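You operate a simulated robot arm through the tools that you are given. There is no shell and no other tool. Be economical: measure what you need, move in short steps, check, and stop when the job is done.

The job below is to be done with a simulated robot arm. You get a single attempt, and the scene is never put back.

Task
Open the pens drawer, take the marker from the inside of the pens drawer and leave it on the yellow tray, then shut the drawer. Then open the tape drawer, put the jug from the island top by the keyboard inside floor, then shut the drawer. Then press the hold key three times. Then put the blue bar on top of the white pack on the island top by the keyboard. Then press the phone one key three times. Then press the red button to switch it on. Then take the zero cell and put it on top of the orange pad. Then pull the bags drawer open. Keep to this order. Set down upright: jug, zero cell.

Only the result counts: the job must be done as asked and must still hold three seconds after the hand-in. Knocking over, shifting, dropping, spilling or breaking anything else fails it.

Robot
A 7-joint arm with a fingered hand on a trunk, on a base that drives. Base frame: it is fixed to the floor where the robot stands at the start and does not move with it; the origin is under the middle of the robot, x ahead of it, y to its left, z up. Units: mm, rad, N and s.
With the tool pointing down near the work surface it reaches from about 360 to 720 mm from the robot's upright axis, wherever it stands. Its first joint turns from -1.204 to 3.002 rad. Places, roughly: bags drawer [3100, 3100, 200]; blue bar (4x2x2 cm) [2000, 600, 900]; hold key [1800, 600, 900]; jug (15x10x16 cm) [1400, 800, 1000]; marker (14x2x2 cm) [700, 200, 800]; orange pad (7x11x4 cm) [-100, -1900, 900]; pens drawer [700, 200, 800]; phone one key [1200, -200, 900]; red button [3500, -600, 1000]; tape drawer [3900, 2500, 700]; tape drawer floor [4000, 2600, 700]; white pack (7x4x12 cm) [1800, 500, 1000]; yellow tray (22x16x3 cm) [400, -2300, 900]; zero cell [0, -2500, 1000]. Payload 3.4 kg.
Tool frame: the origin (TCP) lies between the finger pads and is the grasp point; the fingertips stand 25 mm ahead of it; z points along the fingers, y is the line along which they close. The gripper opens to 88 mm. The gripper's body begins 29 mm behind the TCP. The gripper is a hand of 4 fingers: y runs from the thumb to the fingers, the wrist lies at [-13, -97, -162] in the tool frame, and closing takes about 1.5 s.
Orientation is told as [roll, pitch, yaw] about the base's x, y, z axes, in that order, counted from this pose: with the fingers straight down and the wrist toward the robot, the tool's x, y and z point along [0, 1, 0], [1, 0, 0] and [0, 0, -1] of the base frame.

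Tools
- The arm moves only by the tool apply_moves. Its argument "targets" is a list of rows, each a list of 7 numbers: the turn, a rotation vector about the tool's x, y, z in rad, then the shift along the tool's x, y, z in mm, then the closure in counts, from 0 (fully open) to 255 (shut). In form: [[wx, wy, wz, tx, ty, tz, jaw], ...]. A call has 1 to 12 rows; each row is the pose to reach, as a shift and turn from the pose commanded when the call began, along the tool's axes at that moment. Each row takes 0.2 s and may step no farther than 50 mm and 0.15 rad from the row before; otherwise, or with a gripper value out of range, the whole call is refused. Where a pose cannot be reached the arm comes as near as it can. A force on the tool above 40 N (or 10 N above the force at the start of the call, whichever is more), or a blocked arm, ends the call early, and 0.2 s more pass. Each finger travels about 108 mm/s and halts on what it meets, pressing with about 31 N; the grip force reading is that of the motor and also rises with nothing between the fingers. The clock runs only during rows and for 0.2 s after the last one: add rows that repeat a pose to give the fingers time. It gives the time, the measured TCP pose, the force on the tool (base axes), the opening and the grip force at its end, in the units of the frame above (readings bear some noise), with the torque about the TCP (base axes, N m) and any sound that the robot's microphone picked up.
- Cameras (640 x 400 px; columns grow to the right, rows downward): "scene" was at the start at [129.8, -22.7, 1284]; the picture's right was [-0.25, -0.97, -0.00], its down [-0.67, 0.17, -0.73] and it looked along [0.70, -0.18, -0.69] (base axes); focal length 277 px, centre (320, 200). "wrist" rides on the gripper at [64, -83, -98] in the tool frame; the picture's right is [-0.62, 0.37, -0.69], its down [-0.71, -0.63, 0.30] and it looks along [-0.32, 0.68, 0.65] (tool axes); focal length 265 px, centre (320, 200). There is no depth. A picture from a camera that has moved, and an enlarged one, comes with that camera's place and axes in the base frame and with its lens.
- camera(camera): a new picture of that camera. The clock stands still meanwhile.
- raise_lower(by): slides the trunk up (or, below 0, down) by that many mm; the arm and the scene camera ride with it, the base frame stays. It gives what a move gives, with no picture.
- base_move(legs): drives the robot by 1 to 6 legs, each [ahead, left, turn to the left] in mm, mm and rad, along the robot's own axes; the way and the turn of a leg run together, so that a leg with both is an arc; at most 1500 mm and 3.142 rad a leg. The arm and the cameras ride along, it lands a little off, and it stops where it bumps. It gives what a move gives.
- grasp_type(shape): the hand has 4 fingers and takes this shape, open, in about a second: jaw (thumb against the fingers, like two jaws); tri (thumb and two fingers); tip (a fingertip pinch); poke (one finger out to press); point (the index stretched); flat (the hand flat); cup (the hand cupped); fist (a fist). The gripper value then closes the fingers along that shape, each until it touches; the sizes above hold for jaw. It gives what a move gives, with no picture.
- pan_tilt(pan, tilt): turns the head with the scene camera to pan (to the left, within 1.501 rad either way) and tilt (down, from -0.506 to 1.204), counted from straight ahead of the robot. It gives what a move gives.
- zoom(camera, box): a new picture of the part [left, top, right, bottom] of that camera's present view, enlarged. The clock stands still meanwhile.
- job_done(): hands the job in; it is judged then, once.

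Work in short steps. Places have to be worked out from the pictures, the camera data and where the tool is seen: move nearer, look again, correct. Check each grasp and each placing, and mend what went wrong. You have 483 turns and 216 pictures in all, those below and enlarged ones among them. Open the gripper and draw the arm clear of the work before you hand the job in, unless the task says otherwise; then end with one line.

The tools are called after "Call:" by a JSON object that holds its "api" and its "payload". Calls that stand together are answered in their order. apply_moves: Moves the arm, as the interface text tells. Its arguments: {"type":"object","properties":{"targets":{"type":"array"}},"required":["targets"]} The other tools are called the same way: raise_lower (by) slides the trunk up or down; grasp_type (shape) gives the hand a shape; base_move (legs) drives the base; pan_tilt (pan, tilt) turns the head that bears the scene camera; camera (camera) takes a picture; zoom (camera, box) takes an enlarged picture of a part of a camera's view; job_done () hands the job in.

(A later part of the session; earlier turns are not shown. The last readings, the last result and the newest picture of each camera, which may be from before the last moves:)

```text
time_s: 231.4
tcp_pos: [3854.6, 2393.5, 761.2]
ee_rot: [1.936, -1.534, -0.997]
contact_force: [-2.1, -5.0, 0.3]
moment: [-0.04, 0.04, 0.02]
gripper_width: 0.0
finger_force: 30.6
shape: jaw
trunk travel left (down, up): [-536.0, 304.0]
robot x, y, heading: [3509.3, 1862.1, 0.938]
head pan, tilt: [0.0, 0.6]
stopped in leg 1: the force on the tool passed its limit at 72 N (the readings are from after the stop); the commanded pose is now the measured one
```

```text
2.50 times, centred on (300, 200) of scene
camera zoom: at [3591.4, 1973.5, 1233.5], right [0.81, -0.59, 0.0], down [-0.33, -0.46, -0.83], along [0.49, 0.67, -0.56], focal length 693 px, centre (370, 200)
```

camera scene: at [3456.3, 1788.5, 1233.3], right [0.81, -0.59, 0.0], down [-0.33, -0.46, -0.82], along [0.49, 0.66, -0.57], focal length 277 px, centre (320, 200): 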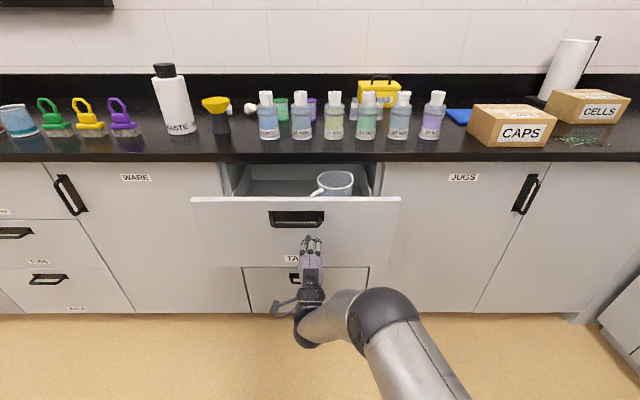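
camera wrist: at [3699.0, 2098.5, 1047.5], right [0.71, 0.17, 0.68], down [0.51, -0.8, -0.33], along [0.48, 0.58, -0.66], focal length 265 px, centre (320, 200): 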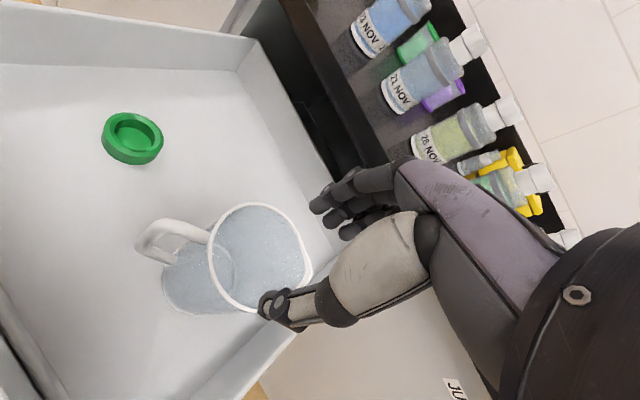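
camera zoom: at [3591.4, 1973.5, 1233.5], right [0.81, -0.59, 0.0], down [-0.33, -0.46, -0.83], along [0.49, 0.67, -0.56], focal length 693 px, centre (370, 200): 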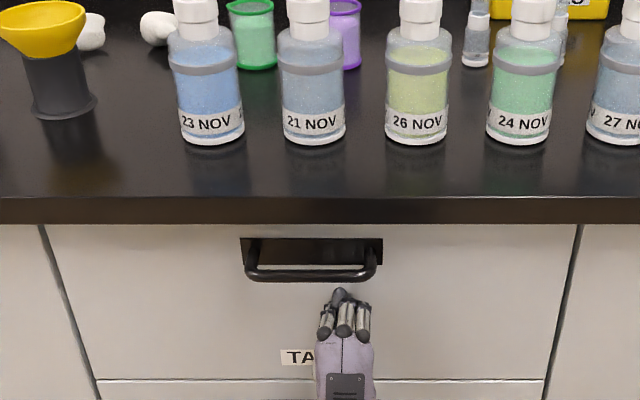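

The tape drawer is shut with the jug inside. I'll back off, raise, turn the tool down, and head back to the island for the hold key.

Call:
{"api": "base_move", "payload": {"legs": [[-300, 0, 0]]}}

Call:
{"api": "raise_lower", "payload": {"by": 300}}

Call:
{"api": "apply_moves", "payload": {"targets": [[0.143, 0, 0, 0, 0, 0, 255], [0.286, 0, 0, 0, 0, 0, 255], [0.428, 0, 0, 0, 0, 0, 255], [0.571, 0, 0, 0, 0, 0, 255], [0.714, 0, 0, 0, 0, 0, 255], [0.857, 0, 0, 0, 0, 0, 255], [1.0, 0, 0, 0, 0, 0, 255], [1.142, 0, 0, 0, 0, 0, 255], [1.285, 0, 0, 0, 0, 0, 255], [1.428, 0, 0, 0, 0, 0, 255], [1.571, 0, 0, 0, 0, 0, 255]]}}

Call:
{"api": "base_move", "payload": {"legs": [[0, 0, 1.571], [0, 0, 1.571], [700, -550, 0]]}}

Call:
{"api": "grasp_type", "payload": {"shape": "poke"}}

Call:
{"api": "pan_tilt", "payload": {"pan": 0.0, "tilt": 0.6}}

Call:
{"api": "camera", "payload": {"camera": "scene"}}

Call:
{"api": "camera", "payload": {"camera": "wrist"}}

```text
time_s: 233.5
tcp_pos: [3677.8, 2152.0, 760.4]
ee_rot: [1.938, -1.534, -0.994]
contact_force: [-0.2, 0.3, -0.3]
moment: [0.0, -0.02, 0.02]
gripper_width: 0.0
finger_force: 31.0
shape: jaw
trunk travel left (down, up): [-536.0, 304.0]
robot x, y, heading: [3337.2, 1624.6, 0.939]
head pan, tilt: [0.0, 0.6]
```

```text
time_s: 236.5
tcp_pos: [3678.6, 2151.5, 1061.3]
ee_rot: [1.92, -1.537, -0.978]
contact_force: [-0.5, 0.3, -0.3]
moment: [0.06, -0.02, 0.03]
gripper_width: 0.0
finger_force: 31.1
shape: jaw
trunk travel left (down, up): [-836.0, 4.0]
robot x, y, heading: [3332.4, 1621.3, 0.942]
head pan, tilt: [0.0, 0.6]
```

```text
time_s: 238.9
tcp_pos: [3681.3, 2152.6, 1060.2]
ee_rot: [0.037, -0.011, 0.942]
contact_force: [0.2, -0.2, -0.2]
moment: [0.01, 0.04, 0.01]
gripper_width: 0.0
finger_force: 30.7
shape: jaw
trunk travel left (down, up): [-836.0, 4.0]
robot x, y, heading: [3332.1, 1618.5, 0.936]
head pan, tilt: [0.0, 0.6]
```

```text
time_s: 251.2
tcp_pos: [2128.1, 845.0, 1060.0]
ee_rot: [0.033, -0.012, -2.201]
contact_force: [-0.1, -0.8, 0.0]
moment: [0.02, 0.01, -0.02]
gripper_width: 0.0
finger_force: 30.9
shape: jaw
trunk travel left (down, up): [-836.0, 4.0]
robot x, y, heading: [2473.4, 1372.5, -2.205]
head pan, tilt: [0.0, 0.6]
```

```text
time_s: 252.1
tcp_pos: [2127.2, 845.9, 1061.3]
ee_rot: [0.032, -0.013, -2.202]
contact_force: [-0.1, -0.2, -0.3]
moment: [-0.03, 0.01, 0.01]
gripper_width: 0.0
finger_force: 0.0
shape: poke
trunk travel left (down, up): [-836.0, 4.0]
robot x, y, heading: [2477.1, 1370.7, -2.202]
head pan, tilt: [0.0, 0.6]
```

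```text
time_s: 252.7
tcp_pos: [2128.7, 845.8, 1060.5]
ee_rot: [0.033, -0.011, -2.202]
contact_force: [0.4, 0.3, -0.2]
moment: [0.0, -0.07, -0.01]
gripper_width: 0.0
finger_force: 0.1
shape: poke
trunk travel left (down, up): [-836.0, 4.0]
robot x, y, heading: [2473.7, 1373.2, -2.199]
head pan, tilt: [0.0, 0.6]
```

```text
112 pictures are left
camera scene: at [2393.4, 1261.5, 1533.4], right [-0.81, 0.59, 0.0], down [0.33, 0.46, -0.83], along [-0.49, -0.67, -0.56], focal length 277 px, centre (320, 200)
```

scene: 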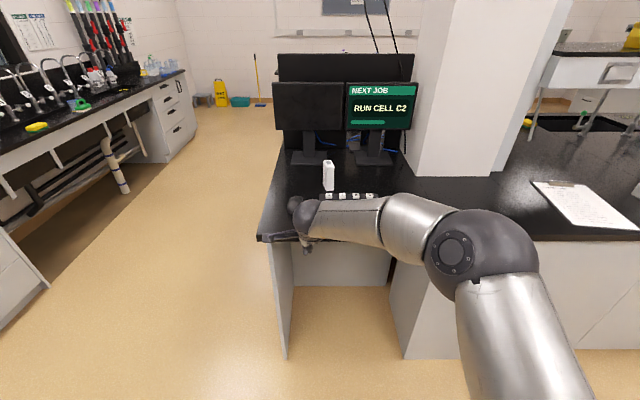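

```text
111 pictures are left
camera wrist: at [2227.2, 877.8, 1159.3], right [-0.73, 0.09, 0.68], down [-0.2, 0.92, -0.34], along [-0.65, -0.38, -0.66], focal length 265 px, centre (320, 200)
```

wrist: 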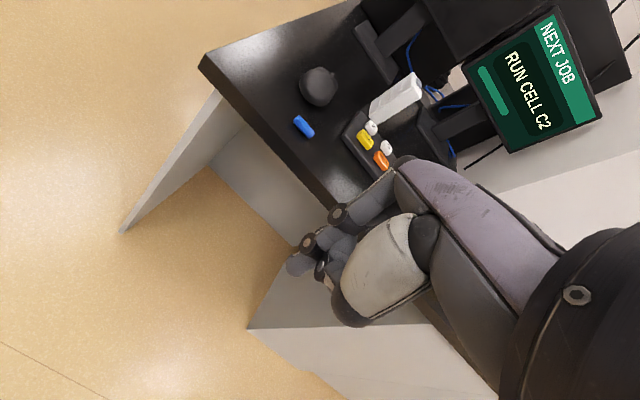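

I'll shift right and closer so that the keypad is visible left of the hand.

Call:
{"api": "base_move", "payload": {"legs": [[250, -230, 0]]}}

Call:
{"api": "camera", "payload": {"camera": "scene"}}

Call:
{"api": "zoom", "payload": {"camera": "scene", "box": [190, 130, 330, 240]}}

Call:
{"api": "camera", "payload": {"camera": "wrist"}}

```text
time_s: 254.9
tcp_pos: [1792.1, 781.2, 1059.3]
ee_rot: [0.033, -0.012, -2.201]
contact_force: [0.3, -0.9, -0.6]
moment: [0.0, -0.02, 0.0]
gripper_width: 0.0
finger_force: 0.0
shape: poke
trunk travel left (down, up): [-836.0, 4.0]
robot x, y, heading: [2142.1, 1309.6, -2.198]
head pan, tilt: [0.0, 0.6]
```

```text
110 pictures are left
camera scene: at [2057.5, 1196.2, 1533.4], right [-0.81, 0.59, 0.0], down [0.33, 0.46, -0.83], along [-0.49, -0.67, -0.56], focal length 277 px, centre (320, 200)
```

scene: 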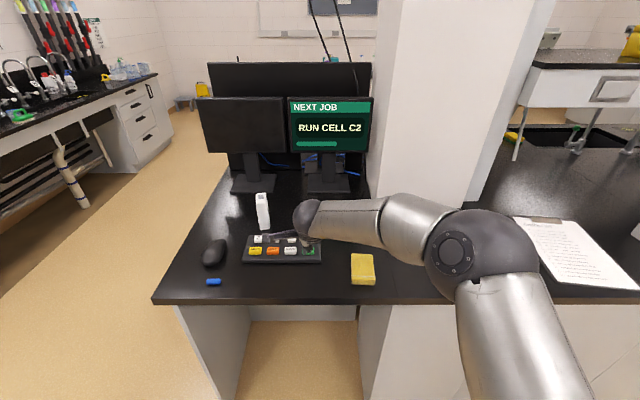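

```text
3.64 times, centred on (260, 185) of scene
camera zoom: at [2057.5, 1196.2, 1533.4], right [-0.81, 0.59, 0.0], down [0.33, 0.46, -0.83], along [-0.49, -0.67, -0.56], focal length 1008 px, centre (538, 254)
```

zoom: 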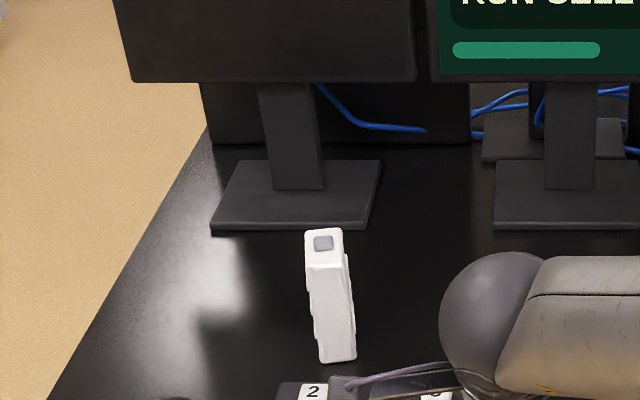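

```text
108 pictures are left
camera wrist: at [1891.0, 812.7, 1159.3], right [-0.73, 0.09, 0.68], down [-0.2, 0.92, -0.34], along [-0.65, -0.38, -0.66], focal length 265 px, centre (320, 200)
```

wrist: 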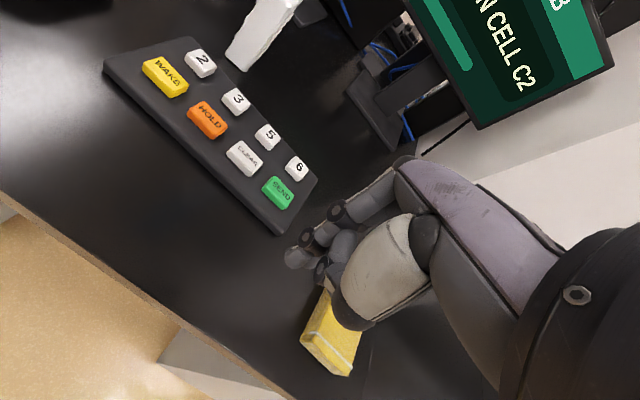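

HOLD is the orange key. I'll look closely at the poke finger to learn where its tip is.

Call:
{"api": "zoom", "payload": {"camera": "wrist", "box": [250, 150, 450, 340]}}

Call:
{"api": "zoom", "payload": {"camera": "scene", "box": [220, 190, 360, 280]}}

```text
2.11 times, centred on (350, 245) of wrist
camera zoom: at [1891.0, 812.7, 1159.3], right [-0.73, 0.09, 0.68], down [-0.2, 0.92, -0.34], along [-0.65, -0.38, -0.66], focal length 559 px, centre (257, 105)
```

zoom: 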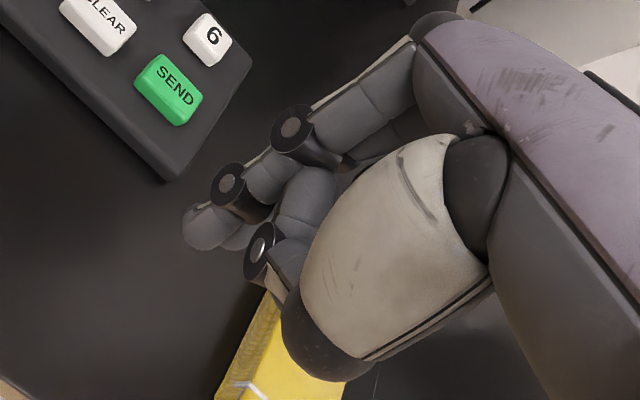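

```text
4.44 times, centred on (290, 235) of scene
camera zoom: at [2057.5, 1196.2, 1533.4], right [-0.81, 0.59, 0.0], down [0.33, 0.46, -0.83], along [-0.49, -0.67, -0.56], focal length 1233 px, centre (453, 44)
```

zoom: 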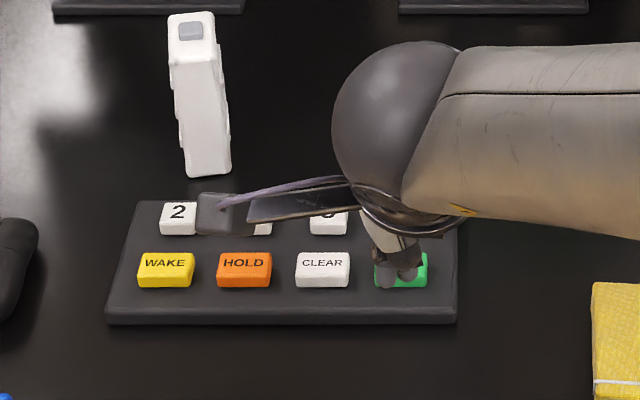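

The poke tip sits about straight ahead of the TCP (z +26). HOLD is around (1800, 591). I'll move the base so the tip is above it, then check.

Call:
{"api": "base_move", "payload": {"legs": [[154, 118, -0.004]]}}

Call:
{"api": "apply_moves", "payload": {"targets": [[0, 0, 0, 0, 0, 40, 0], [0, 0, 0, 0, 0, 80, 0]]}}

Call:
{"api": "camera", "payload": {"camera": "wrist"}}

Call:
{"api": "zoom", "payload": {"camera": "scene", "box": [240, 200, 380, 300]}}

```text
time_s: 256.5
tcp_pos: [1793.4, 588.7, 1060.7]
ee_rot: [0.034, -0.012, -2.206]
contact_force: [0.4, 0.8, 0.6]
moment: [-0.01, -0.02, 0.03]
gripper_width: 0.1
finger_force: 0.0
shape: poke
trunk travel left (down, up): [-836.0, 4.0]
robot x, y, heading: [2141.8, 1113.6, -2.205]
head pan, tilt: [0.0, 0.6]
```

```text
time_s: 257.1
tcp_pos: [1793.6, 586.5, 981.9]
ee_rot: [0.032, -0.012, -2.207]
contact_force: [-0.5, -0.7, -0.5]
moment: [-0.01, 0.0, 0.0]
gripper_width: 0.0
finger_force: 0.1
shape: poke
trunk travel left (down, up): [-836.0, 4.0]
robot x, y, heading: [2141.1, 1114.1, -2.205]
head pan, tilt: [0.0, 0.6]
```

```text
105 pictures are left
camera wrist: at [1892.2, 618.8, 1080.4], right [-0.73, 0.09, 0.68], down [-0.19, 0.92, -0.34], along [-0.65, -0.38, -0.66], focal length 265 px, centre (320, 200)
```

wrist: 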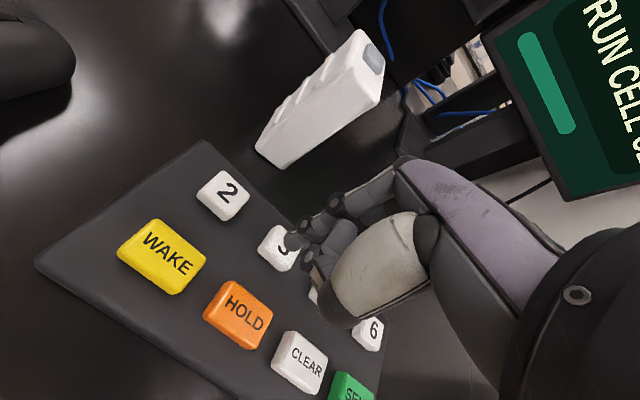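

```text
4.00 times, centred on (310, 250) of scene
camera zoom: at [2059.8, 1002.1, 1533.4], right [-0.81, 0.59, 0.0], down [0.34, 0.46, -0.82], along [-0.49, -0.66, -0.57], focal length 1109 px, centre (360, 0)
```

zoom: 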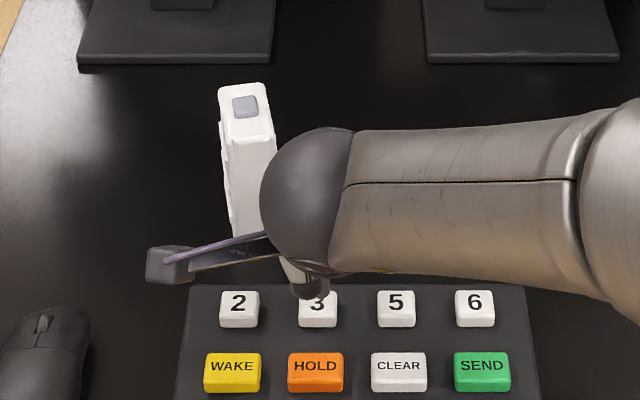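

Call:
{"api": "zoom", "payload": {"camera": "wrist", "box": [180, 170, 380, 370]}}

```text
2.00 times, centred on (280, 270) of wrist
camera zoom: at [1892.2, 618.8, 1080.4], right [-0.73, 0.09, 0.68], down [-0.19, 0.92, -0.34], along [-0.65, -0.38, -0.66], focal length 531 px, centre (400, 60)
```

zoom: 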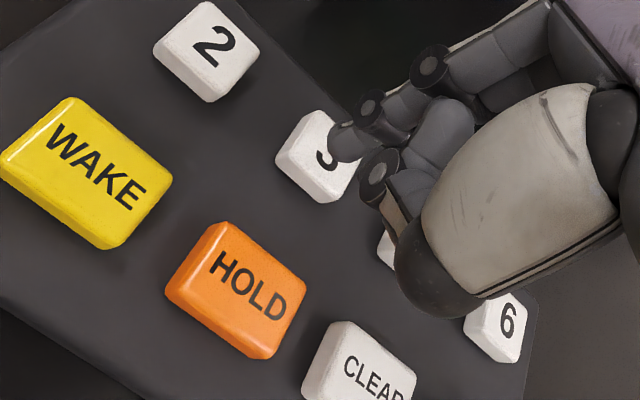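

The tip (now at tool [0,10,35]) is over key 3; HOLD is at about (1810, 615, 919). I'll shift back 43 mm and right 5, and verify before pressing.

Call:
{"api": "apply_moves", "payload": {"targets": [[0, 0, 0, -5, -43, 0, 0], [0, 0, 0, -5, -43, 10, 0]]}}

Call:
{"api": "zoom", "payload": {"camera": "wrist", "box": [180, 140, 380, 340]}}

Call:
{"api": "zoom", "payload": {"camera": "scene", "box": [240, 200, 380, 320]}}

```text
time_s: 257.7
tcp_pos: [1815.4, 622.8, 970.0]
ee_rot: [0.034, -0.013, -2.205]
contact_force: [0.3, 0.5, -0.7]
moment: [0.01, -0.01, 0.02]
gripper_width: 0.1
finger_force: 0.0
shape: poke
trunk travel left (down, up): [-836.0, 4.0]
robot x, y, heading: [2143.7, 1113.4, -2.206]
head pan, tilt: [0.0, 0.6]
```

```text
2.00 times, centred on (280, 240) of wrist
camera zoom: at [1914.2, 654.6, 1069.1], right [-0.73, 0.09, 0.68], down [-0.2, 0.92, -0.34], along [-0.65, -0.38, -0.66], focal length 531 px, centre (400, 120)
```

zoom: 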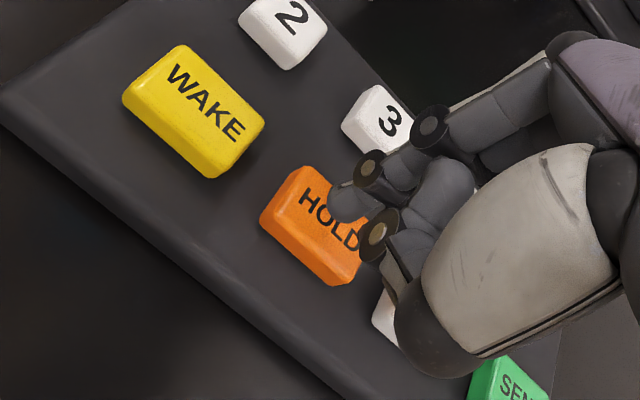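

```text
3.33 times, centred on (310, 260) of scene
camera zoom: at [2059.7, 1001.7, 1533.3], right [-0.81, 0.59, 0.0], down [0.34, 0.46, -0.82], along [-0.49, -0.66, -0.57], focal length 924 px, centre (353, 0)
```

zoom: 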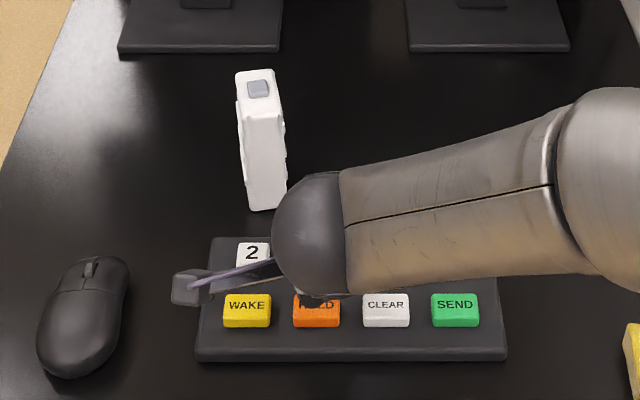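

The tip will land on HOLD. First press: down ~22 mm and back up, watching force and sound.

Call:
{"api": "apply_moves", "payload": {"targets": [[0, 0, 0, -1, -2, 10, 0], [0, 0, 0, -1, -2, 16, 0], [0, 0, 0, -1, -2, 20, 0]]}}

```text
time_s: 258.5
tcp_pos: [1816.9, 624.9, 951.2]
ee_rot: [0.033, -0.014, -2.206]
contact_force: [-1.2, 0.0, 3.1]
moment: [0.01, 0.09, 0.02]
gripper_width: 0.2
finger_force: 0.0
shape: poke
trunk travel left (down, up): [-836.0, 4.0]
robot x, y, heading: [2142.3, 1120.9, -2.209]
head pan, tilt: [0.0, 0.6]
heard: click
```

One click heard. I'll lift 10 mm and check, then repeat.

Call:
{"api": "apply_moves", "payload": {"targets": [[0, 0, 0, 0, 0, -6, 0], [0, 0, 0, 0, 0, -12, 0], [0, 0, 0, 0, 0, -12, 0]]}}

Call:
{"api": "zoom", "payload": {"camera": "wrist", "box": [180, 140, 380, 340]}}

```text
time_s: 259.3
tcp_pos: [1816.7, 626.9, 961.7]
ee_rot: [0.033, -0.011, -2.205]
contact_force: [-0.1, 0.6, 0.4]
moment: [0.02, -0.02, -0.01]
gripper_width: 0.0
finger_force: 0.0
shape: poke
trunk travel left (down, up): [-836.0, 4.0]
robot x, y, heading: [2141.3, 1119.0, -2.208]
head pan, tilt: [0.0, 0.6]
```

```text
2.00 times, centred on (280, 240) of wrist
camera zoom: at [1915.4, 657.2, 1060.3], right [-0.73, 0.09, 0.68], down [-0.2, 0.92, -0.34], along [-0.65, -0.38, -0.66], focal length 531 px, centre (400, 120)
```

zoom: 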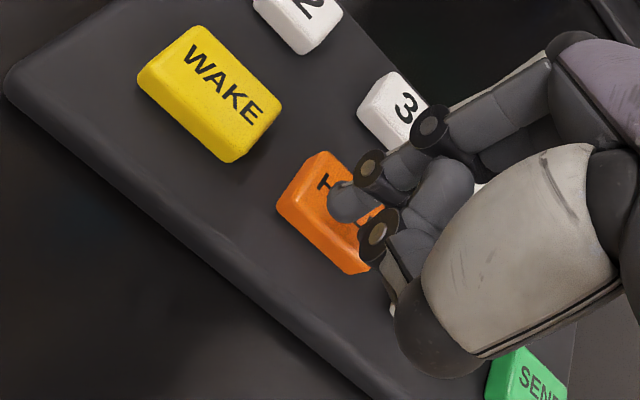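

Released and still centred on HOLD. Second press.

Call:
{"api": "apply_moves", "payload": {"targets": [[0, 0, 0, 0, 0, 6, 0], [0, 0, 0, 0, 0, 12, 0]]}}

Call:
{"api": "apply_moves", "payload": {"targets": [[0, 0, 0, 0, 0, -6, 0], [0, 0, 0, 0, 0, -12, 0], [0, 0, 0, 0, 0, -12, 0]]}}

```text
time_s: 259.9
tcp_pos: [1816.5, 625.1, 950.2]
ee_rot: [0.033, -0.013, -2.205]
contact_force: [0.0, 0.9, 2.4]
moment: [0.0, 0.01, -0.02]
gripper_width: 0.0
finger_force: 0.0
shape: poke
trunk travel left (down, up): [-836.0, 4.0]
robot x, y, heading: [2141.4, 1115.9, -2.206]
head pan, tilt: [0.0, 0.6]
heard: click
```

```text
time_s: 260.7
tcp_pos: [1816.9, 625.3, 961.3]
ee_rot: [0.033, -0.013, -2.207]
contact_force: [-0.3, 0.3, -1.1]
moment: [0.01, 0.03, 0.01]
gripper_width: 0.0
finger_force: 0.1
shape: poke
trunk travel left (down, up): [-836.0, 4.0]
robot x, y, heading: [2142.1, 1119.2, -2.208]
head pan, tilt: [0.0, 0.6]
```

Second click. Third press.

Call:
{"api": "apply_moves", "payload": {"targets": [[0, 0, 0, 0, 0, 6, 0], [0, 0, 0, 0, 0, 12, 0]]}}

Call:
{"api": "apply_moves", "payload": {"targets": [[0, 0, 0, 0, 0, -6, 0], [0, 0, 0, 0, 0, -12, 0], [0, 0, 0, 0, 0, -40, 0], [0, 0, 0, 0, 0, -80, 0], [0, 0, 0, 0, 0, -110, 0]]}}

Call:
{"api": "camera", "payload": {"camera": "wrist"}}

```text
time_s: 261.3
tcp_pos: [1817.2, 624.3, 951.0]
ee_rot: [0.034, -0.014, -2.207]
contact_force: [-0.1, 0.3, 2.1]
moment: [0.0, -0.01, 0.03]
gripper_width: 0.0
finger_force: 0.1
shape: poke
trunk travel left (down, up): [-836.0, 4.0]
robot x, y, heading: [2143.0, 1117.8, -2.208]
head pan, tilt: [0.0, 0.6]
heard: click
```

```text
time_s: 262.5
tcp_pos: [1817.2, 627.0, 1062.2]
ee_rot: [0.032, -0.011, -2.205]
contact_force: [0.2, -0.2, -1.3]
moment: [0.03, -0.01, 0.0]
gripper_width: 0.1
finger_force: 0.1
shape: poke
trunk travel left (down, up): [-836.0, 4.0]
robot x, y, heading: [2141.4, 1117.0, -2.208]
head pan, tilt: [0.0, 0.6]
```

```text
99 pictures are left
camera wrist: at [1915.1, 658.9, 1160.7], right [-0.73, 0.09, 0.68], down [-0.2, 0.92, -0.34], along [-0.65, -0.38, -0.66], focal length 265 px, centre (320, 200)
```

wrist: 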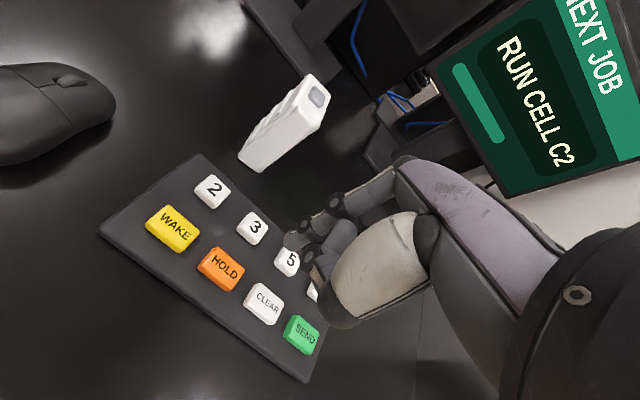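

Three clicks done. Next is the blue bar near (1987, 582). I'll shift the base over it, switch to the jaw shape, and look.

Call:
{"api": "base_move", "payload": {"legs": [[-64, 164, 0]]}}

Call:
{"api": "grasp_type", "payload": {"shape": "jaw"}}

Call:
{"api": "camera", "payload": {"camera": "wrist"}}

Call:
{"api": "camera", "payload": {"camera": "scene"}}

```text
time_s: 264.0
tcp_pos: [1990.2, 578.7, 1061.9]
ee_rot: [0.034, -0.012, -2.202]
contact_force: [0.2, 0.1, 0.0]
moment: [0.04, 0.02, 0.0]
gripper_width: 0.0
finger_force: 0.0
shape: poke
trunk travel left (down, up): [-836.0, 4.0]
robot x, y, heading: [2310.7, 1068.0, -2.202]
head pan, tilt: [0.0, 0.6]
```

```text
time_s: 264.9
tcp_pos: [1989.0, 579.7, 1060.9]
ee_rot: [0.032, -0.011, -2.203]
contact_force: [0.8, 0.2, -0.1]
moment: [-0.01, 0.01, 0.02]
gripper_width: 87.8
finger_force: 0.1
shape: jaw
trunk travel left (down, up): [-836.0, 4.0]
robot x, y, heading: [2311.4, 1068.3, -2.204]
head pan, tilt: [0.0, 0.6]
```

```text
98 pictures are left
camera wrist: at [2088.0, 611.2, 1160.4], right [-0.73, 0.09, 0.68], down [-0.2, 0.92, -0.34], along [-0.65, -0.38, -0.66], focal length 265 px, centre (320, 200)
```

wrist: 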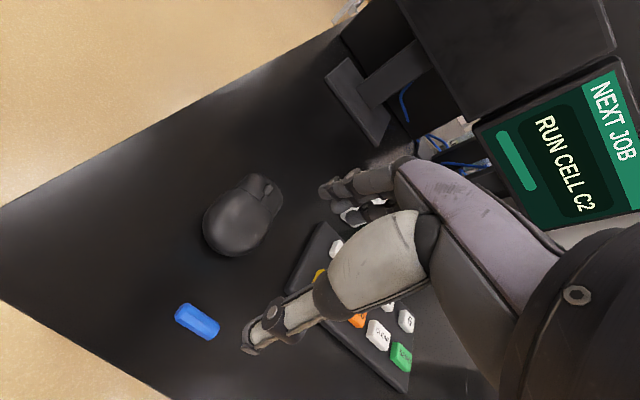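

```text
97 pictures are left
camera scene: at [2232.2, 956.7, 1533.4], right [-0.81, 0.59, 0.0], down [0.33, 0.46, -0.82], along [-0.49, -0.67, -0.57], focal length 277 px, centre (320, 200)
```

scene: 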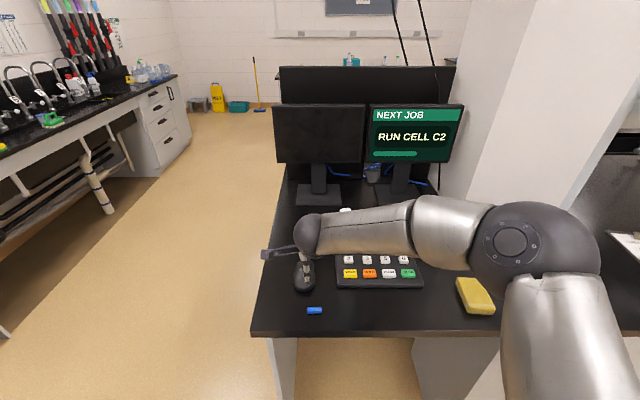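

Call:
{"api": "zoom", "payload": {"camera": "scene", "box": [270, 270, 360, 340]}}

Call:
{"api": "zoom", "payload": {"camera": "wrist", "box": [140, 260, 300, 380]}}

```text
5.71 times, centred on (315, 305) of scene
camera zoom: at [2232.2, 956.7, 1533.4], right [-0.81, 0.59, 0.0], down [0.33, 0.46, -0.82], along [-0.49, -0.67, -0.57], focal length 1585 px, centre (349, -400)
```

zoom: 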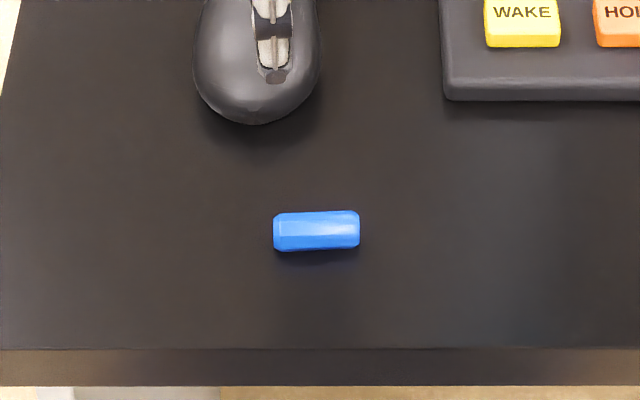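

```text
3.33 times, centred on (220, 320) of wrist
camera zoom: at [2088.0, 611.2, 1160.4], right [-0.73, 0.09, 0.68], down [-0.2, 0.92, -0.34], along [-0.65, -0.38, -0.66], focal length 885 px, centre (653, -200)
```

zoom: 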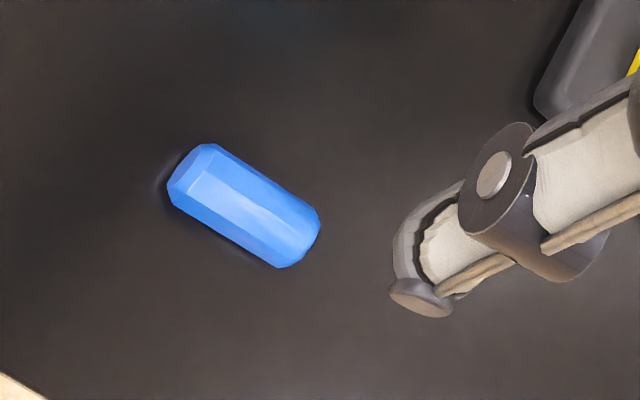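

The bar is parallel to the tool's x-axis. I'll shift right 19 and back 25, lower to ~z 935 and check.

Call:
{"api": "apply_moves", "payload": {"targets": [[0, 0, 0, -19, -24, 30, 60], [0, 0, 0, -19, -24, 75, 80], [0, 0, 0, -19, -24, 120, 80]]}}

Call:
{"api": "camera", "payload": {"camera": "wrist"}}

Call:
{"api": "zoom", "payload": {"camera": "scene", "box": [270, 250, 380, 340]}}

```text
time_s: 265.7
tcp_pos: [1990.5, 604.9, 942.1]
ee_rot: [0.035, -0.011, -2.203]
contact_force: [0.3, 0.6, -0.1]
moment: [-0.01, 0.01, -0.02]
gripper_width: 60.5
finger_force: 0.0
shape: jaw
trunk travel left (down, up): [-836.0, 4.0]
robot x, y, heading: [2319.9, 1069.1, -2.205]
head pan, tilt: [0.0, 0.6]
```

```text
94 pictures are left
camera wrist: at [2089.6, 636.8, 1041.2], right [-0.73, 0.09, 0.68], down [-0.2, 0.92, -0.34], along [-0.65, -0.38, -0.66], focal length 265 px, centre (320, 200)
```

wrist: 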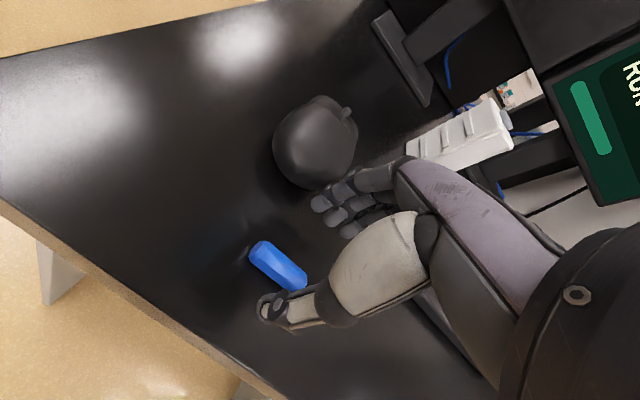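

```text
4.44 times, centred on (325, 295) of scene
camera zoom: at [2232.1, 955.7, 1533.4], right [-0.81, 0.59, 0.0], down [0.33, 0.46, -0.82], along [-0.49, -0.67, -0.57], focal length 1233 px, centre (298, -222)
```

zoom: 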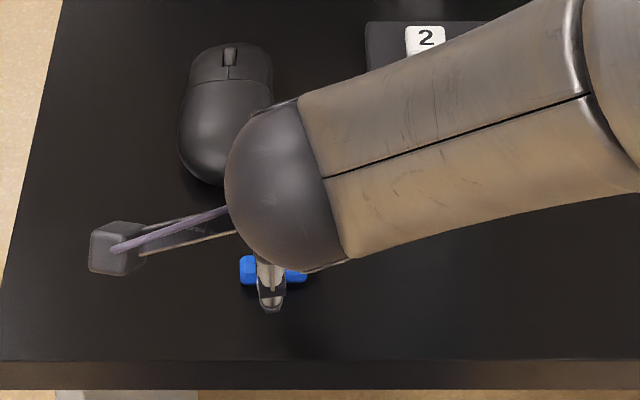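

Nearly aligned; I'll correct 9 right, 4 ahead and descend until light contact.

Call:
{"api": "apply_moves", "payload": {"targets": [[0, 0, 0, -9, 4, 15, 80], [0, 0, 0, -9, 4, 30, 80], [0, 0, 0, -9, 4, 38, 80]]}}

Call:
{"api": "zoom", "payload": {"camera": "wrist", "box": [200, 160, 400, 340]}}

```text
time_s: 266.3
tcp_pos: [1979.9, 603.2, 924.8]
ee_rot: [0.04, -0.033, -2.209]
contact_force: [0.9, 1.9, 14.7]
moment: [0.64, -0.45, 0.06]
gripper_width: 63.0
finger_force: 0.1
shape: jaw
trunk travel left (down, up): [-836.0, 4.0]
robot x, y, heading: [2314.3, 1072.7, -2.199]
head pan, tilt: [0.0, 0.6]
stopped in row 3: the force on the tool passed its limit at 49 N (the readings are from after the stop); the commanded pose is now the measured one
```

```text
2.22 times, centred on (300, 250) of wrist
camera zoom: at [2079.2, 635.6, 1022.8], right [-0.73, 0.11, 0.68], down [-0.2, 0.91, -0.36], along [-0.66, -0.39, -0.64], focal length 590 px, centre (364, 89)
```

zoom: 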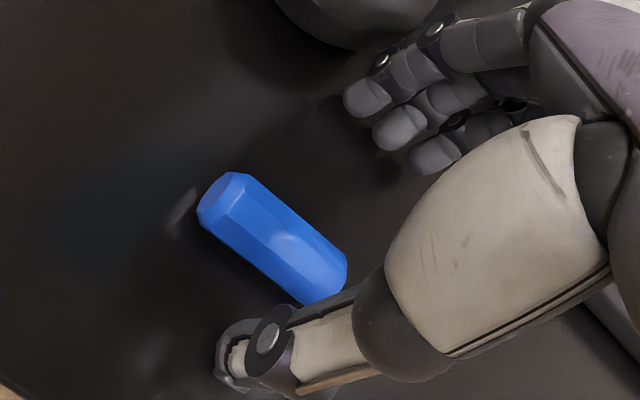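

The table is at about z 897, so the bar is at (1997, 611): 9 left and 17 back from the TCP. I'll rise 30, correct, and come down to just above contact.

Call:
{"api": "apply_moves", "payload": {"targets": [[0, 0, 0, 0, 0, -30, 80], [0, 0, 0, 9, -17, -30, 80], [0, 0, 0, 9, -17, -15, 80], [0, 0, 0, 9, -17, -4, 80]]}}

Call:
{"api": "zoom", "payload": {"camera": "wrist", "box": [200, 160, 400, 340]}}

```text
time_s: 267.3
tcp_pos: [1997.4, 610.8, 926.5]
ee_rot: [0.038, -0.03, -2.208]
contact_force: [-1.0, 0.2, -1.1]
moment: [-0.01, 0.0, 0.02]
gripper_width: 60.6
finger_force: 0.1
shape: jaw
trunk travel left (down, up): [-836.0, 4.0]
robot x, y, heading: [2315.0, 1068.5, -2.201]
head pan, tilt: [0.0, 0.6]
```

```text
2.22 times, centred on (300, 250) of wrist
camera zoom: at [2097.1, 643.8, 1024.2], right [-0.73, 0.1, 0.68], down [-0.2, 0.92, -0.35], along [-0.66, -0.39, -0.65], focal length 590 px, centre (364, 89)
```

zoom: 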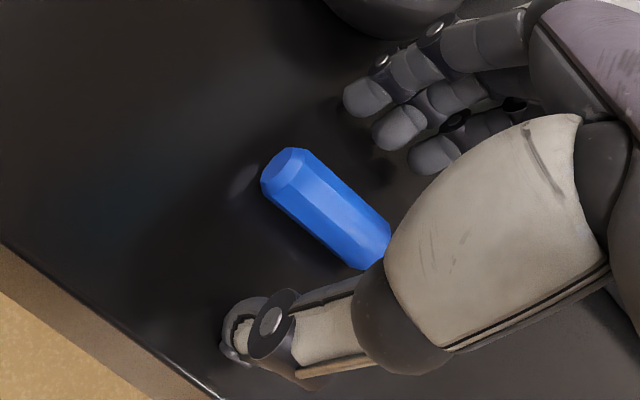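

The bar is centred between thumb and fingers. Closing.

Call:
{"api": "apply_moves", "payload": {"targets": [[0, 0, 0, 0, 0, 0, 130], [0, 0, 0, 0, 0, 0, 200], [0, 0, 0, 0, 0, 0, 255], [0, 0, 0, 0, 0, 0, 255], [0, 0, 0, 0, 0, 0, 255], [0, 0, 0, 0, 0, 0, 255]]}}

Call:
{"api": "zoom", "payload": {"camera": "wrist", "box": [200, 160, 400, 340]}}

```text
time_s: 268.7
tcp_pos: [1997.8, 611.4, 926.5]
ee_rot: [0.039, -0.03, -2.205]
contact_force: [-0.1, -0.5, 0.4]
moment: [-0.05, -0.01, 0.0]
gripper_width: 10.0
finger_force: 31.2
shape: jaw
trunk travel left (down, up): [-836.0, 4.0]
robot x, y, heading: [2316.3, 1071.2, -2.203]
head pan, tilt: [0.0, 0.6]
```

```text
2.22 times, centred on (300, 250) of wrist
camera zoom: at [2096.9, 643.8, 1024.0], right [-0.73, 0.1, 0.68], down [-0.2, 0.92, -0.35], along [-0.66, -0.39, -0.65], focal length 590 px, centre (364, 89)
```

zoom: 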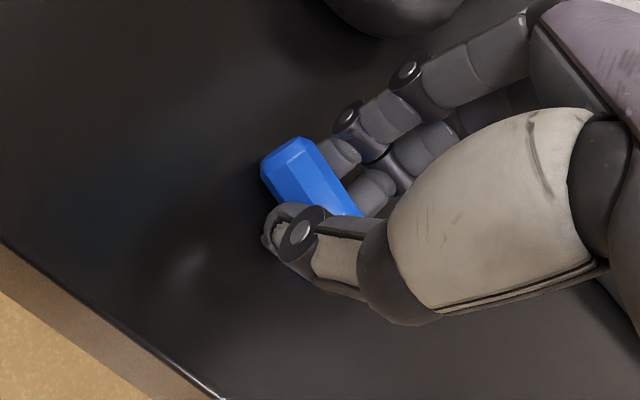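

Call:
{"api": "apply_moves", "payload": {"targets": [[0, 0, 0, 0, 0, -15, 255], [0, 0, 0, 0, 0, -50, 255], [0, 0, 0, 0, 0, -90, 255], [0, 0, 0, 0, 0, -120, 255], [0, 0, 0, 0, 0, -150, 255]]}}

Call:
{"api": "camera", "payload": {"camera": "wrist"}}

Call:
{"api": "camera", "payload": {"camera": "scene"}}

```text
time_s: 269.9
tcp_pos: [1996.1, 618.6, 1075.7]
ee_rot: [0.038, -0.03, -2.205]
contact_force: [0.8, 0.1, 0.1]
moment: [0.0, -0.01, 0.0]
gripper_width: 10.1
finger_force: 30.8
shape: jaw
trunk travel left (down, up): [-836.0, 4.0]
robot x, y, heading: [2314.1, 1074.9, -2.202]
head pan, tilt: [0.0, 0.6]
```

```text
89 pictures are left
camera wrist: at [2096.0, 652.9, 1173.6], right [-0.73, 0.1, 0.68], down [-0.2, 0.92, -0.35], along [-0.66, -0.39, -0.65], focal length 265 px, centre (320, 200)
```

wrist: 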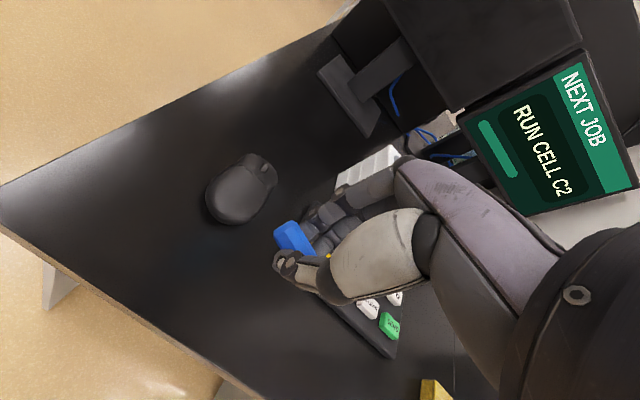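

```text
88 pictures are left
camera scene: at [2232.2, 957.6, 1533.5], right [-0.81, 0.59, 0.0], down [0.33, 0.46, -0.83], along [-0.49, -0.67, -0.56], focal length 277 px, centre (320, 200)
```

scene: 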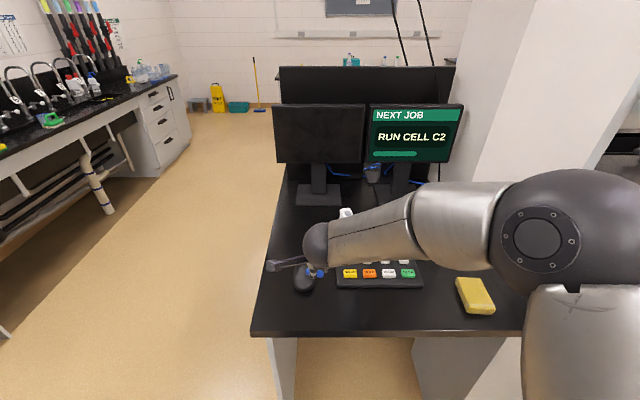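

The bar is held. The white pack's top is at about (1763, 460, z 1017). I'll drive ahead 125 and right 95, then extend the arm.

Call:
{"api": "base_move", "payload": {"legs": [[125, -95, 0]]}}

Call:
{"api": "apply_moves", "payload": {"targets": [[0, 0, 0, 0, 30, 0, 255], [0, 0, 0, 0, 60, 0, 255], [0, 0, 0, 0, 90, 0, 255]]}}

Call:
{"api": "camera", "payload": {"camera": "wrist"}}

Call:
{"api": "camera", "payload": {"camera": "scene"}}

```text
time_s: 271.3
tcp_pos: [1847.0, 576.2, 1076.6]
ee_rot: [0.038, -0.029, -2.206]
contact_force: [0.7, 0.2, -0.1]
moment: [0.0, 0.01, -0.03]
gripper_width: 9.7
finger_force: 31.3
shape: jaw
trunk travel left (down, up): [-836.0, 4.0]
robot x, y, heading: [2166.7, 1028.2, -2.201]
head pan, tilt: [0.0, 0.6]
```

```text
time_s: 272.1
tcp_pos: [1791.6, 501.3, 1078.0]
ee_rot: [0.037, -0.029, -2.206]
contact_force: [0.3, 0.0, 0.4]
moment: [0.02, -0.01, -0.02]
gripper_width: 9.7
finger_force: 30.7
shape: jaw
trunk travel left (down, up): [-836.0, 4.0]
robot x, y, heading: [2163.0, 1024.1, -2.204]
head pan, tilt: [0.0, 0.6]
```

```text
87 pictures are left
camera wrist: at [1890.8, 534.9, 1175.1], right [-0.73, 0.1, 0.68], down [-0.2, 0.92, -0.35], along [-0.66, -0.39, -0.65], focal length 265 px, centre (320, 200)
```

wrist: 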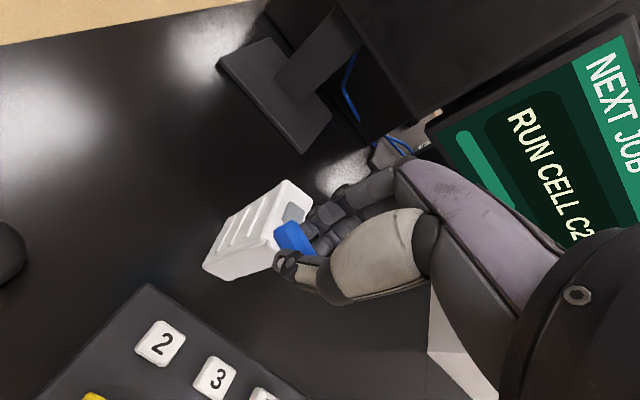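

```text
86 pictures are left
camera scene: at [2081.2, 912.4, 1533.3], right [-0.81, 0.59, 0.0], down [0.33, 0.46, -0.82], along [-0.49, -0.67, -0.57], focal length 277 px, centre (320, 200)
```

scene: 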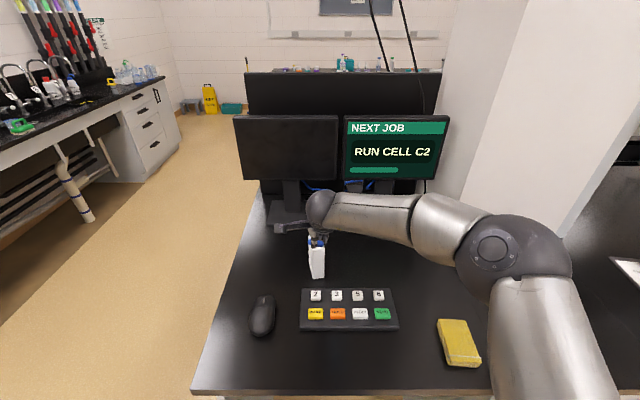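

Call:
{"api": "zoom", "payload": {"camera": "wrist", "box": [190, 160, 390, 320]}}

Call:
{"api": "zoom", "payload": {"camera": "scene", "box": [270, 190, 370, 290]}}

```text
2.50 times, centred on (290, 240) of wrist
camera zoom: at [1890.8, 534.9, 1175.1], right [-0.73, 0.1, 0.68], down [-0.2, 0.92, -0.35], along [-0.66, -0.39, -0.65], focal length 664 px, centre (395, 100)
```

zoom: 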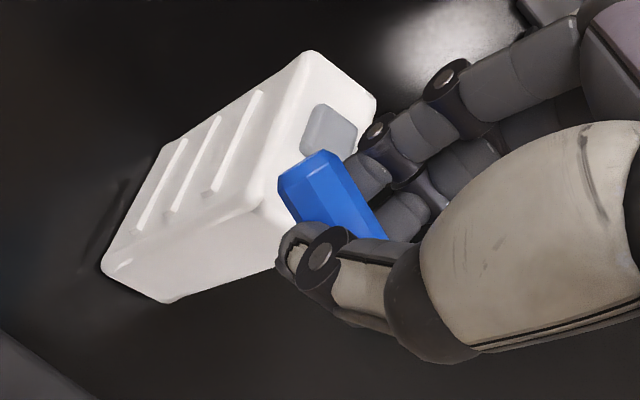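

```text
4.00 times, centred on (320, 240) of scene
camera zoom: at [2081.2, 912.4, 1533.3], right [-0.81, 0.59, 0.0], down [0.33, 0.46, -0.82], along [-0.49, -0.67, -0.57], focal length 1109 px, centre (320, 40)
```

zoom: 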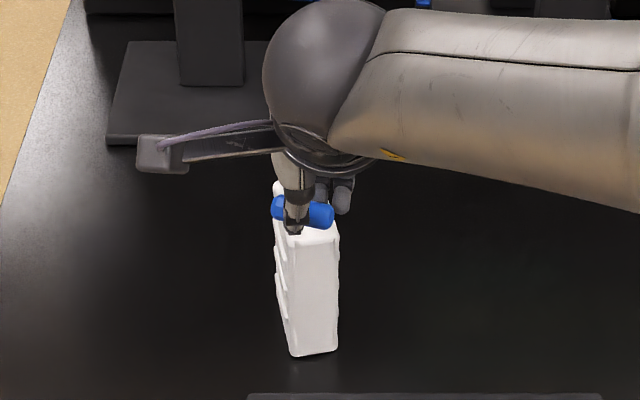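

Bar and pack top line up: 48 mm further ahead. I'll move there and lower to just above, then check.

Call:
{"api": "apply_moves", "payload": {"targets": [[0, 0, 0, 0, 25, 0, 255], [0, 0, 0, 0, 48, 0, 255], [0, 0, 0, 0, 48, 15, 255], [0, 0, 0, 0, 48, 20, 255]]}}

Call:
{"api": "zoom", "payload": {"camera": "wrist", "box": [190, 160, 390, 320]}}

Call:
{"api": "zoom", "payload": {"camera": "scene", "box": [270, 190, 370, 290]}}

```text
time_s: 273.1
tcp_pos: [1763.9, 460.9, 1059.1]
ee_rot: [0.04, -0.03, -2.205]
contact_force: [0.6, -0.3, -0.2]
moment: [0.04, -0.01, 0.02]
gripper_width: 9.6
finger_force: 30.7
shape: jaw
trunk travel left (down, up): [-836.0, 4.0]
robot x, y, heading: [2165.8, 1027.3, -2.201]
head pan, tilt: [0.0, 0.6]
```

```text
2.50 times, centred on (290, 240) of wrist
camera zoom: at [1863.8, 495.1, 1157.0], right [-0.73, 0.1, 0.68], down [-0.2, 0.92, -0.35], along [-0.66, -0.39, -0.65], focal length 664 px, centre (395, 100)
```

zoom: 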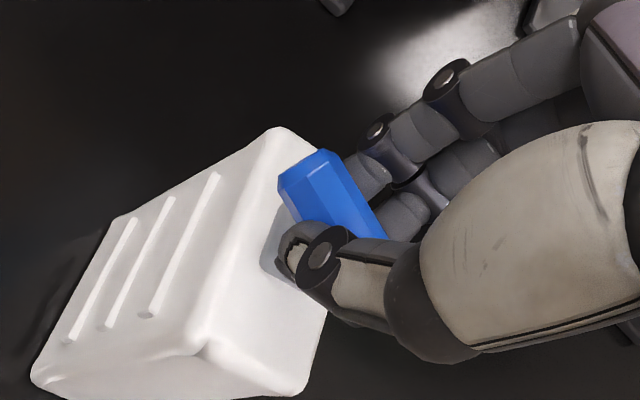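

```text
4.00 times, centred on (320, 240) of scene
camera zoom: at [2081.8, 913.2, 1533.4], right [-0.81, 0.59, 0.0], down [0.33, 0.46, -0.82], along [-0.49, -0.67, -0.57], focal length 1109 px, centre (320, 40)
```

zoom: 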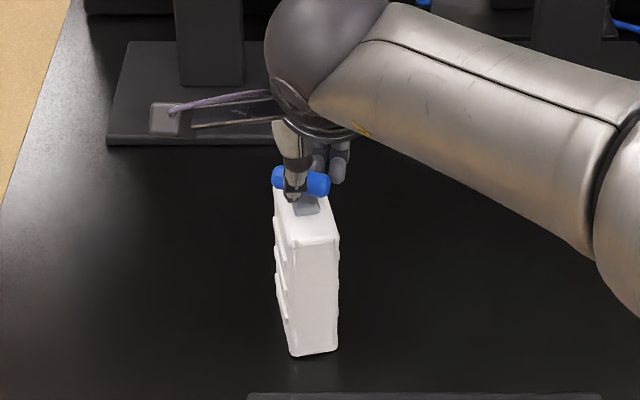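

The bar would land ~8 mm toward the back of the top; I'll shift back 8 and lower to contact.

Call:
{"api": "apply_moves", "payload": {"targets": [[0, 0, 0, 1, -8, 4, 255], [0, 0, 0, 1, -8, 8, 255], [0, 0, 0, 1, -8, 10, 255]]}}

Call:
{"api": "zoom", "payload": {"camera": "wrist", "box": [190, 160, 390, 320]}}

```text
time_s: 273.9
tcp_pos: [1769.6, 468.0, 1049.2]
ee_rot: [0.038, -0.03, -2.208]
contact_force: [-0.1, -0.6, -0.6]
moment: [0.0, -0.03, -0.01]
gripper_width: 9.7
finger_force: 30.3
shape: jaw
trunk travel left (down, up): [-836.0, 4.0]
robot x, y, heading: [2165.2, 1025.0, -2.202]
head pan, tilt: [0.0, 0.6]
```

```text
2.50 times, centred on (290, 240) of wrist
camera zoom: at [1869.5, 501.1, 1147.2], right [-0.73, 0.1, 0.68], down [-0.2, 0.92, -0.35], along [-0.66, -0.39, -0.65], focal length 664 px, centre (395, 100)
```

zoom: 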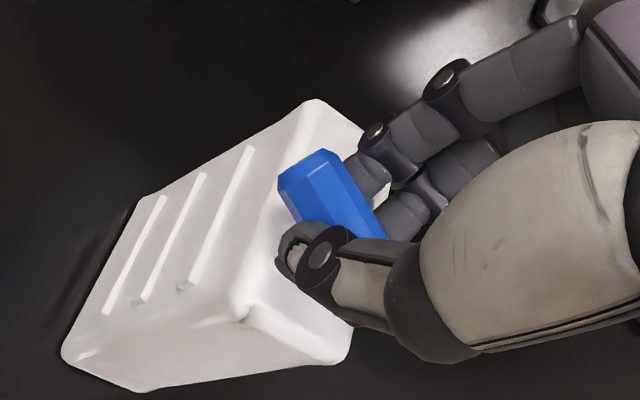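

Call:
{"api": "apply_moves", "payload": {"targets": [[0, 0, 0, -3, 0, 2, 255], [0, 0, 0, -3, 0, 4, 255]]}}

Call:
{"api": "zoom", "payload": {"camera": "scene", "box": [280, 190, 350, 260]}}

```text
time_s: 274.5
tcp_pos: [1768.3, 469.0, 1046.0]
ee_rot: [0.039, -0.031, -2.206]
contact_force: [1.0, 0.1, -0.1]
moment: [0.02, 0.04, 0.0]
gripper_width: 9.4
finger_force: 31.2
shape: jaw
trunk travel left (down, up): [-836.0, 4.0]
robot x, y, heading: [2165.5, 1027.6, -2.203]
head pan, tilt: [0.0, 0.6]
```

```text
5.71 times, centred on (315, 225) of scene
camera zoom: at [2082.1, 913.5, 1533.4], right [-0.81, 0.59, 0.0], down [0.33, 0.46, -0.82], along [-0.49, -0.67, -0.57], focal length 1585 px, centre (349, 57)
```

zoom: 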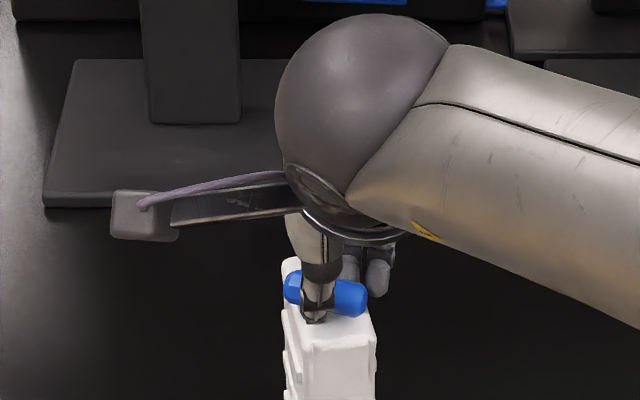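

Well centred. I'll continue lowering to find contact.

Call:
{"api": "apply_moves", "payload": {"targets": [[0, 0, 0, 0, 0, 2, 255], [0, 0, 0, 0, 0, 4, 255]]}}

```text
time_s: 275.1
tcp_pos: [1768.7, 470.5, 1040.8]
ee_rot: [0.039, -0.03, -2.207]
contact_force: [-0.3, -0.4, -0.1]
moment: [0.0, -0.02, -0.02]
gripper_width: 9.9
finger_force: 31.8
shape: jaw
trunk travel left (down, up): [-836.0, 4.0]
robot x, y, heading: [2163.8, 1025.2, -2.205]
head pan, tilt: [0.0, 0.6]
```

Call:
{"api": "apply_moves", "payload": {"targets": [[0, 0, 0, 0, 0, 2, 255], [0, 0, 0, 0, 0, 4, 255]]}}

Call:
{"api": "zoom", "payload": {"camera": "wrist", "box": [190, 160, 390, 320]}}

```text
time_s: 275.7
tcp_pos: [1768.9, 471.5, 1040.5]
ee_rot: [0.04, -0.034, -2.205]
contact_force: [-1.4, -2.2, 12.0]
moment: [-0.05, 0.01, 0.02]
gripper_width: 10.2
finger_force: 30.8
shape: jaw
trunk travel left (down, up): [-836.0, 4.0]
robot x, y, heading: [2165.5, 1027.4, -2.203]
head pan, tilt: [0.0, 0.6]
```

```text
2.50 times, centred on (290, 240) of wrist
camera zoom: at [1868.5, 505.1, 1137.7], right [-0.73, 0.11, 0.68], down [-0.2, 0.91, -0.36], along [-0.66, -0.39, -0.64], focal length 664 px, centre (395, 100)
```

zoom: 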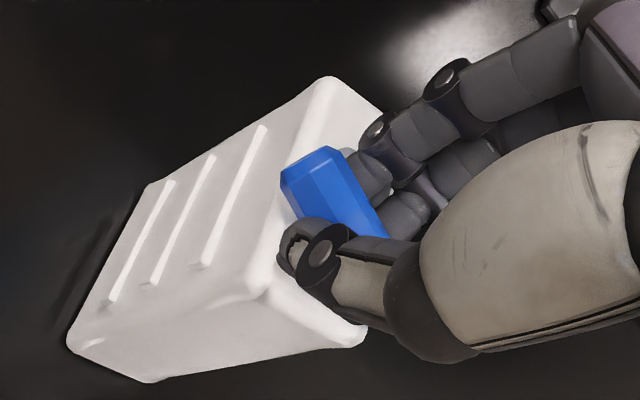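

Contact (12 N). I'll ease 2 mm, open gently, and lift straight up.

Call:
{"api": "apply_moves", "payload": {"targets": [[0, 0, 0, 0, 0, -2, 255], [0, 0, 0, 0, 0, -2, 225], [0, 0, 0, 0, 0, -2, 195], [0, 0, 0, 0, 0, -2, 165], [0, 0, 0, 0, 0, -2, 135], [0, 0, 0, 0, 0, -2, 135], [0, 0, 0, 0, 0, -2, 135]]}}

Call:
{"api": "zoom", "payload": {"camera": "wrist", "box": [190, 160, 390, 320]}}

```text
time_s: 277.3
tcp_pos: [1769.9, 470.9, 1040.6]
ee_rot: [0.04, -0.03, -2.206]
contact_force: [-0.3, -0.6, 10.8]
moment: [0.1, -0.07, -0.03]
gripper_width: 38.7
finger_force: 0.1
shape: jaw
trunk travel left (down, up): [-836.0, 4.0]
robot x, y, heading: [2167.1, 1027.3, -2.207]
head pan, tilt: [0.0, 0.6]
```

```text
2.50 times, centred on (290, 240) of wrist
camera zoom: at [1869.2, 505.1, 1138.1], right [-0.73, 0.1, 0.68], down [-0.2, 0.91, -0.35], along [-0.66, -0.39, -0.64], focal length 664 px, centre (395, 100)
```

zoom: 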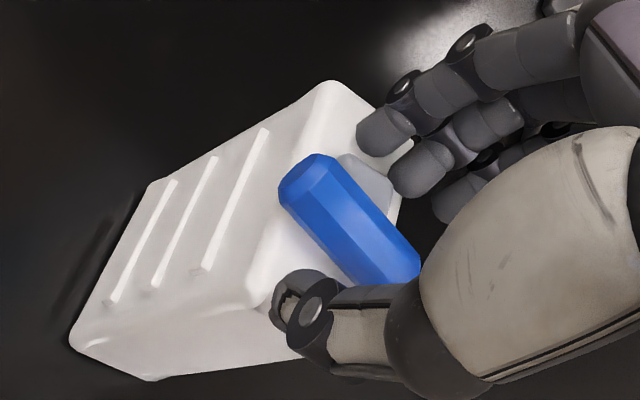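

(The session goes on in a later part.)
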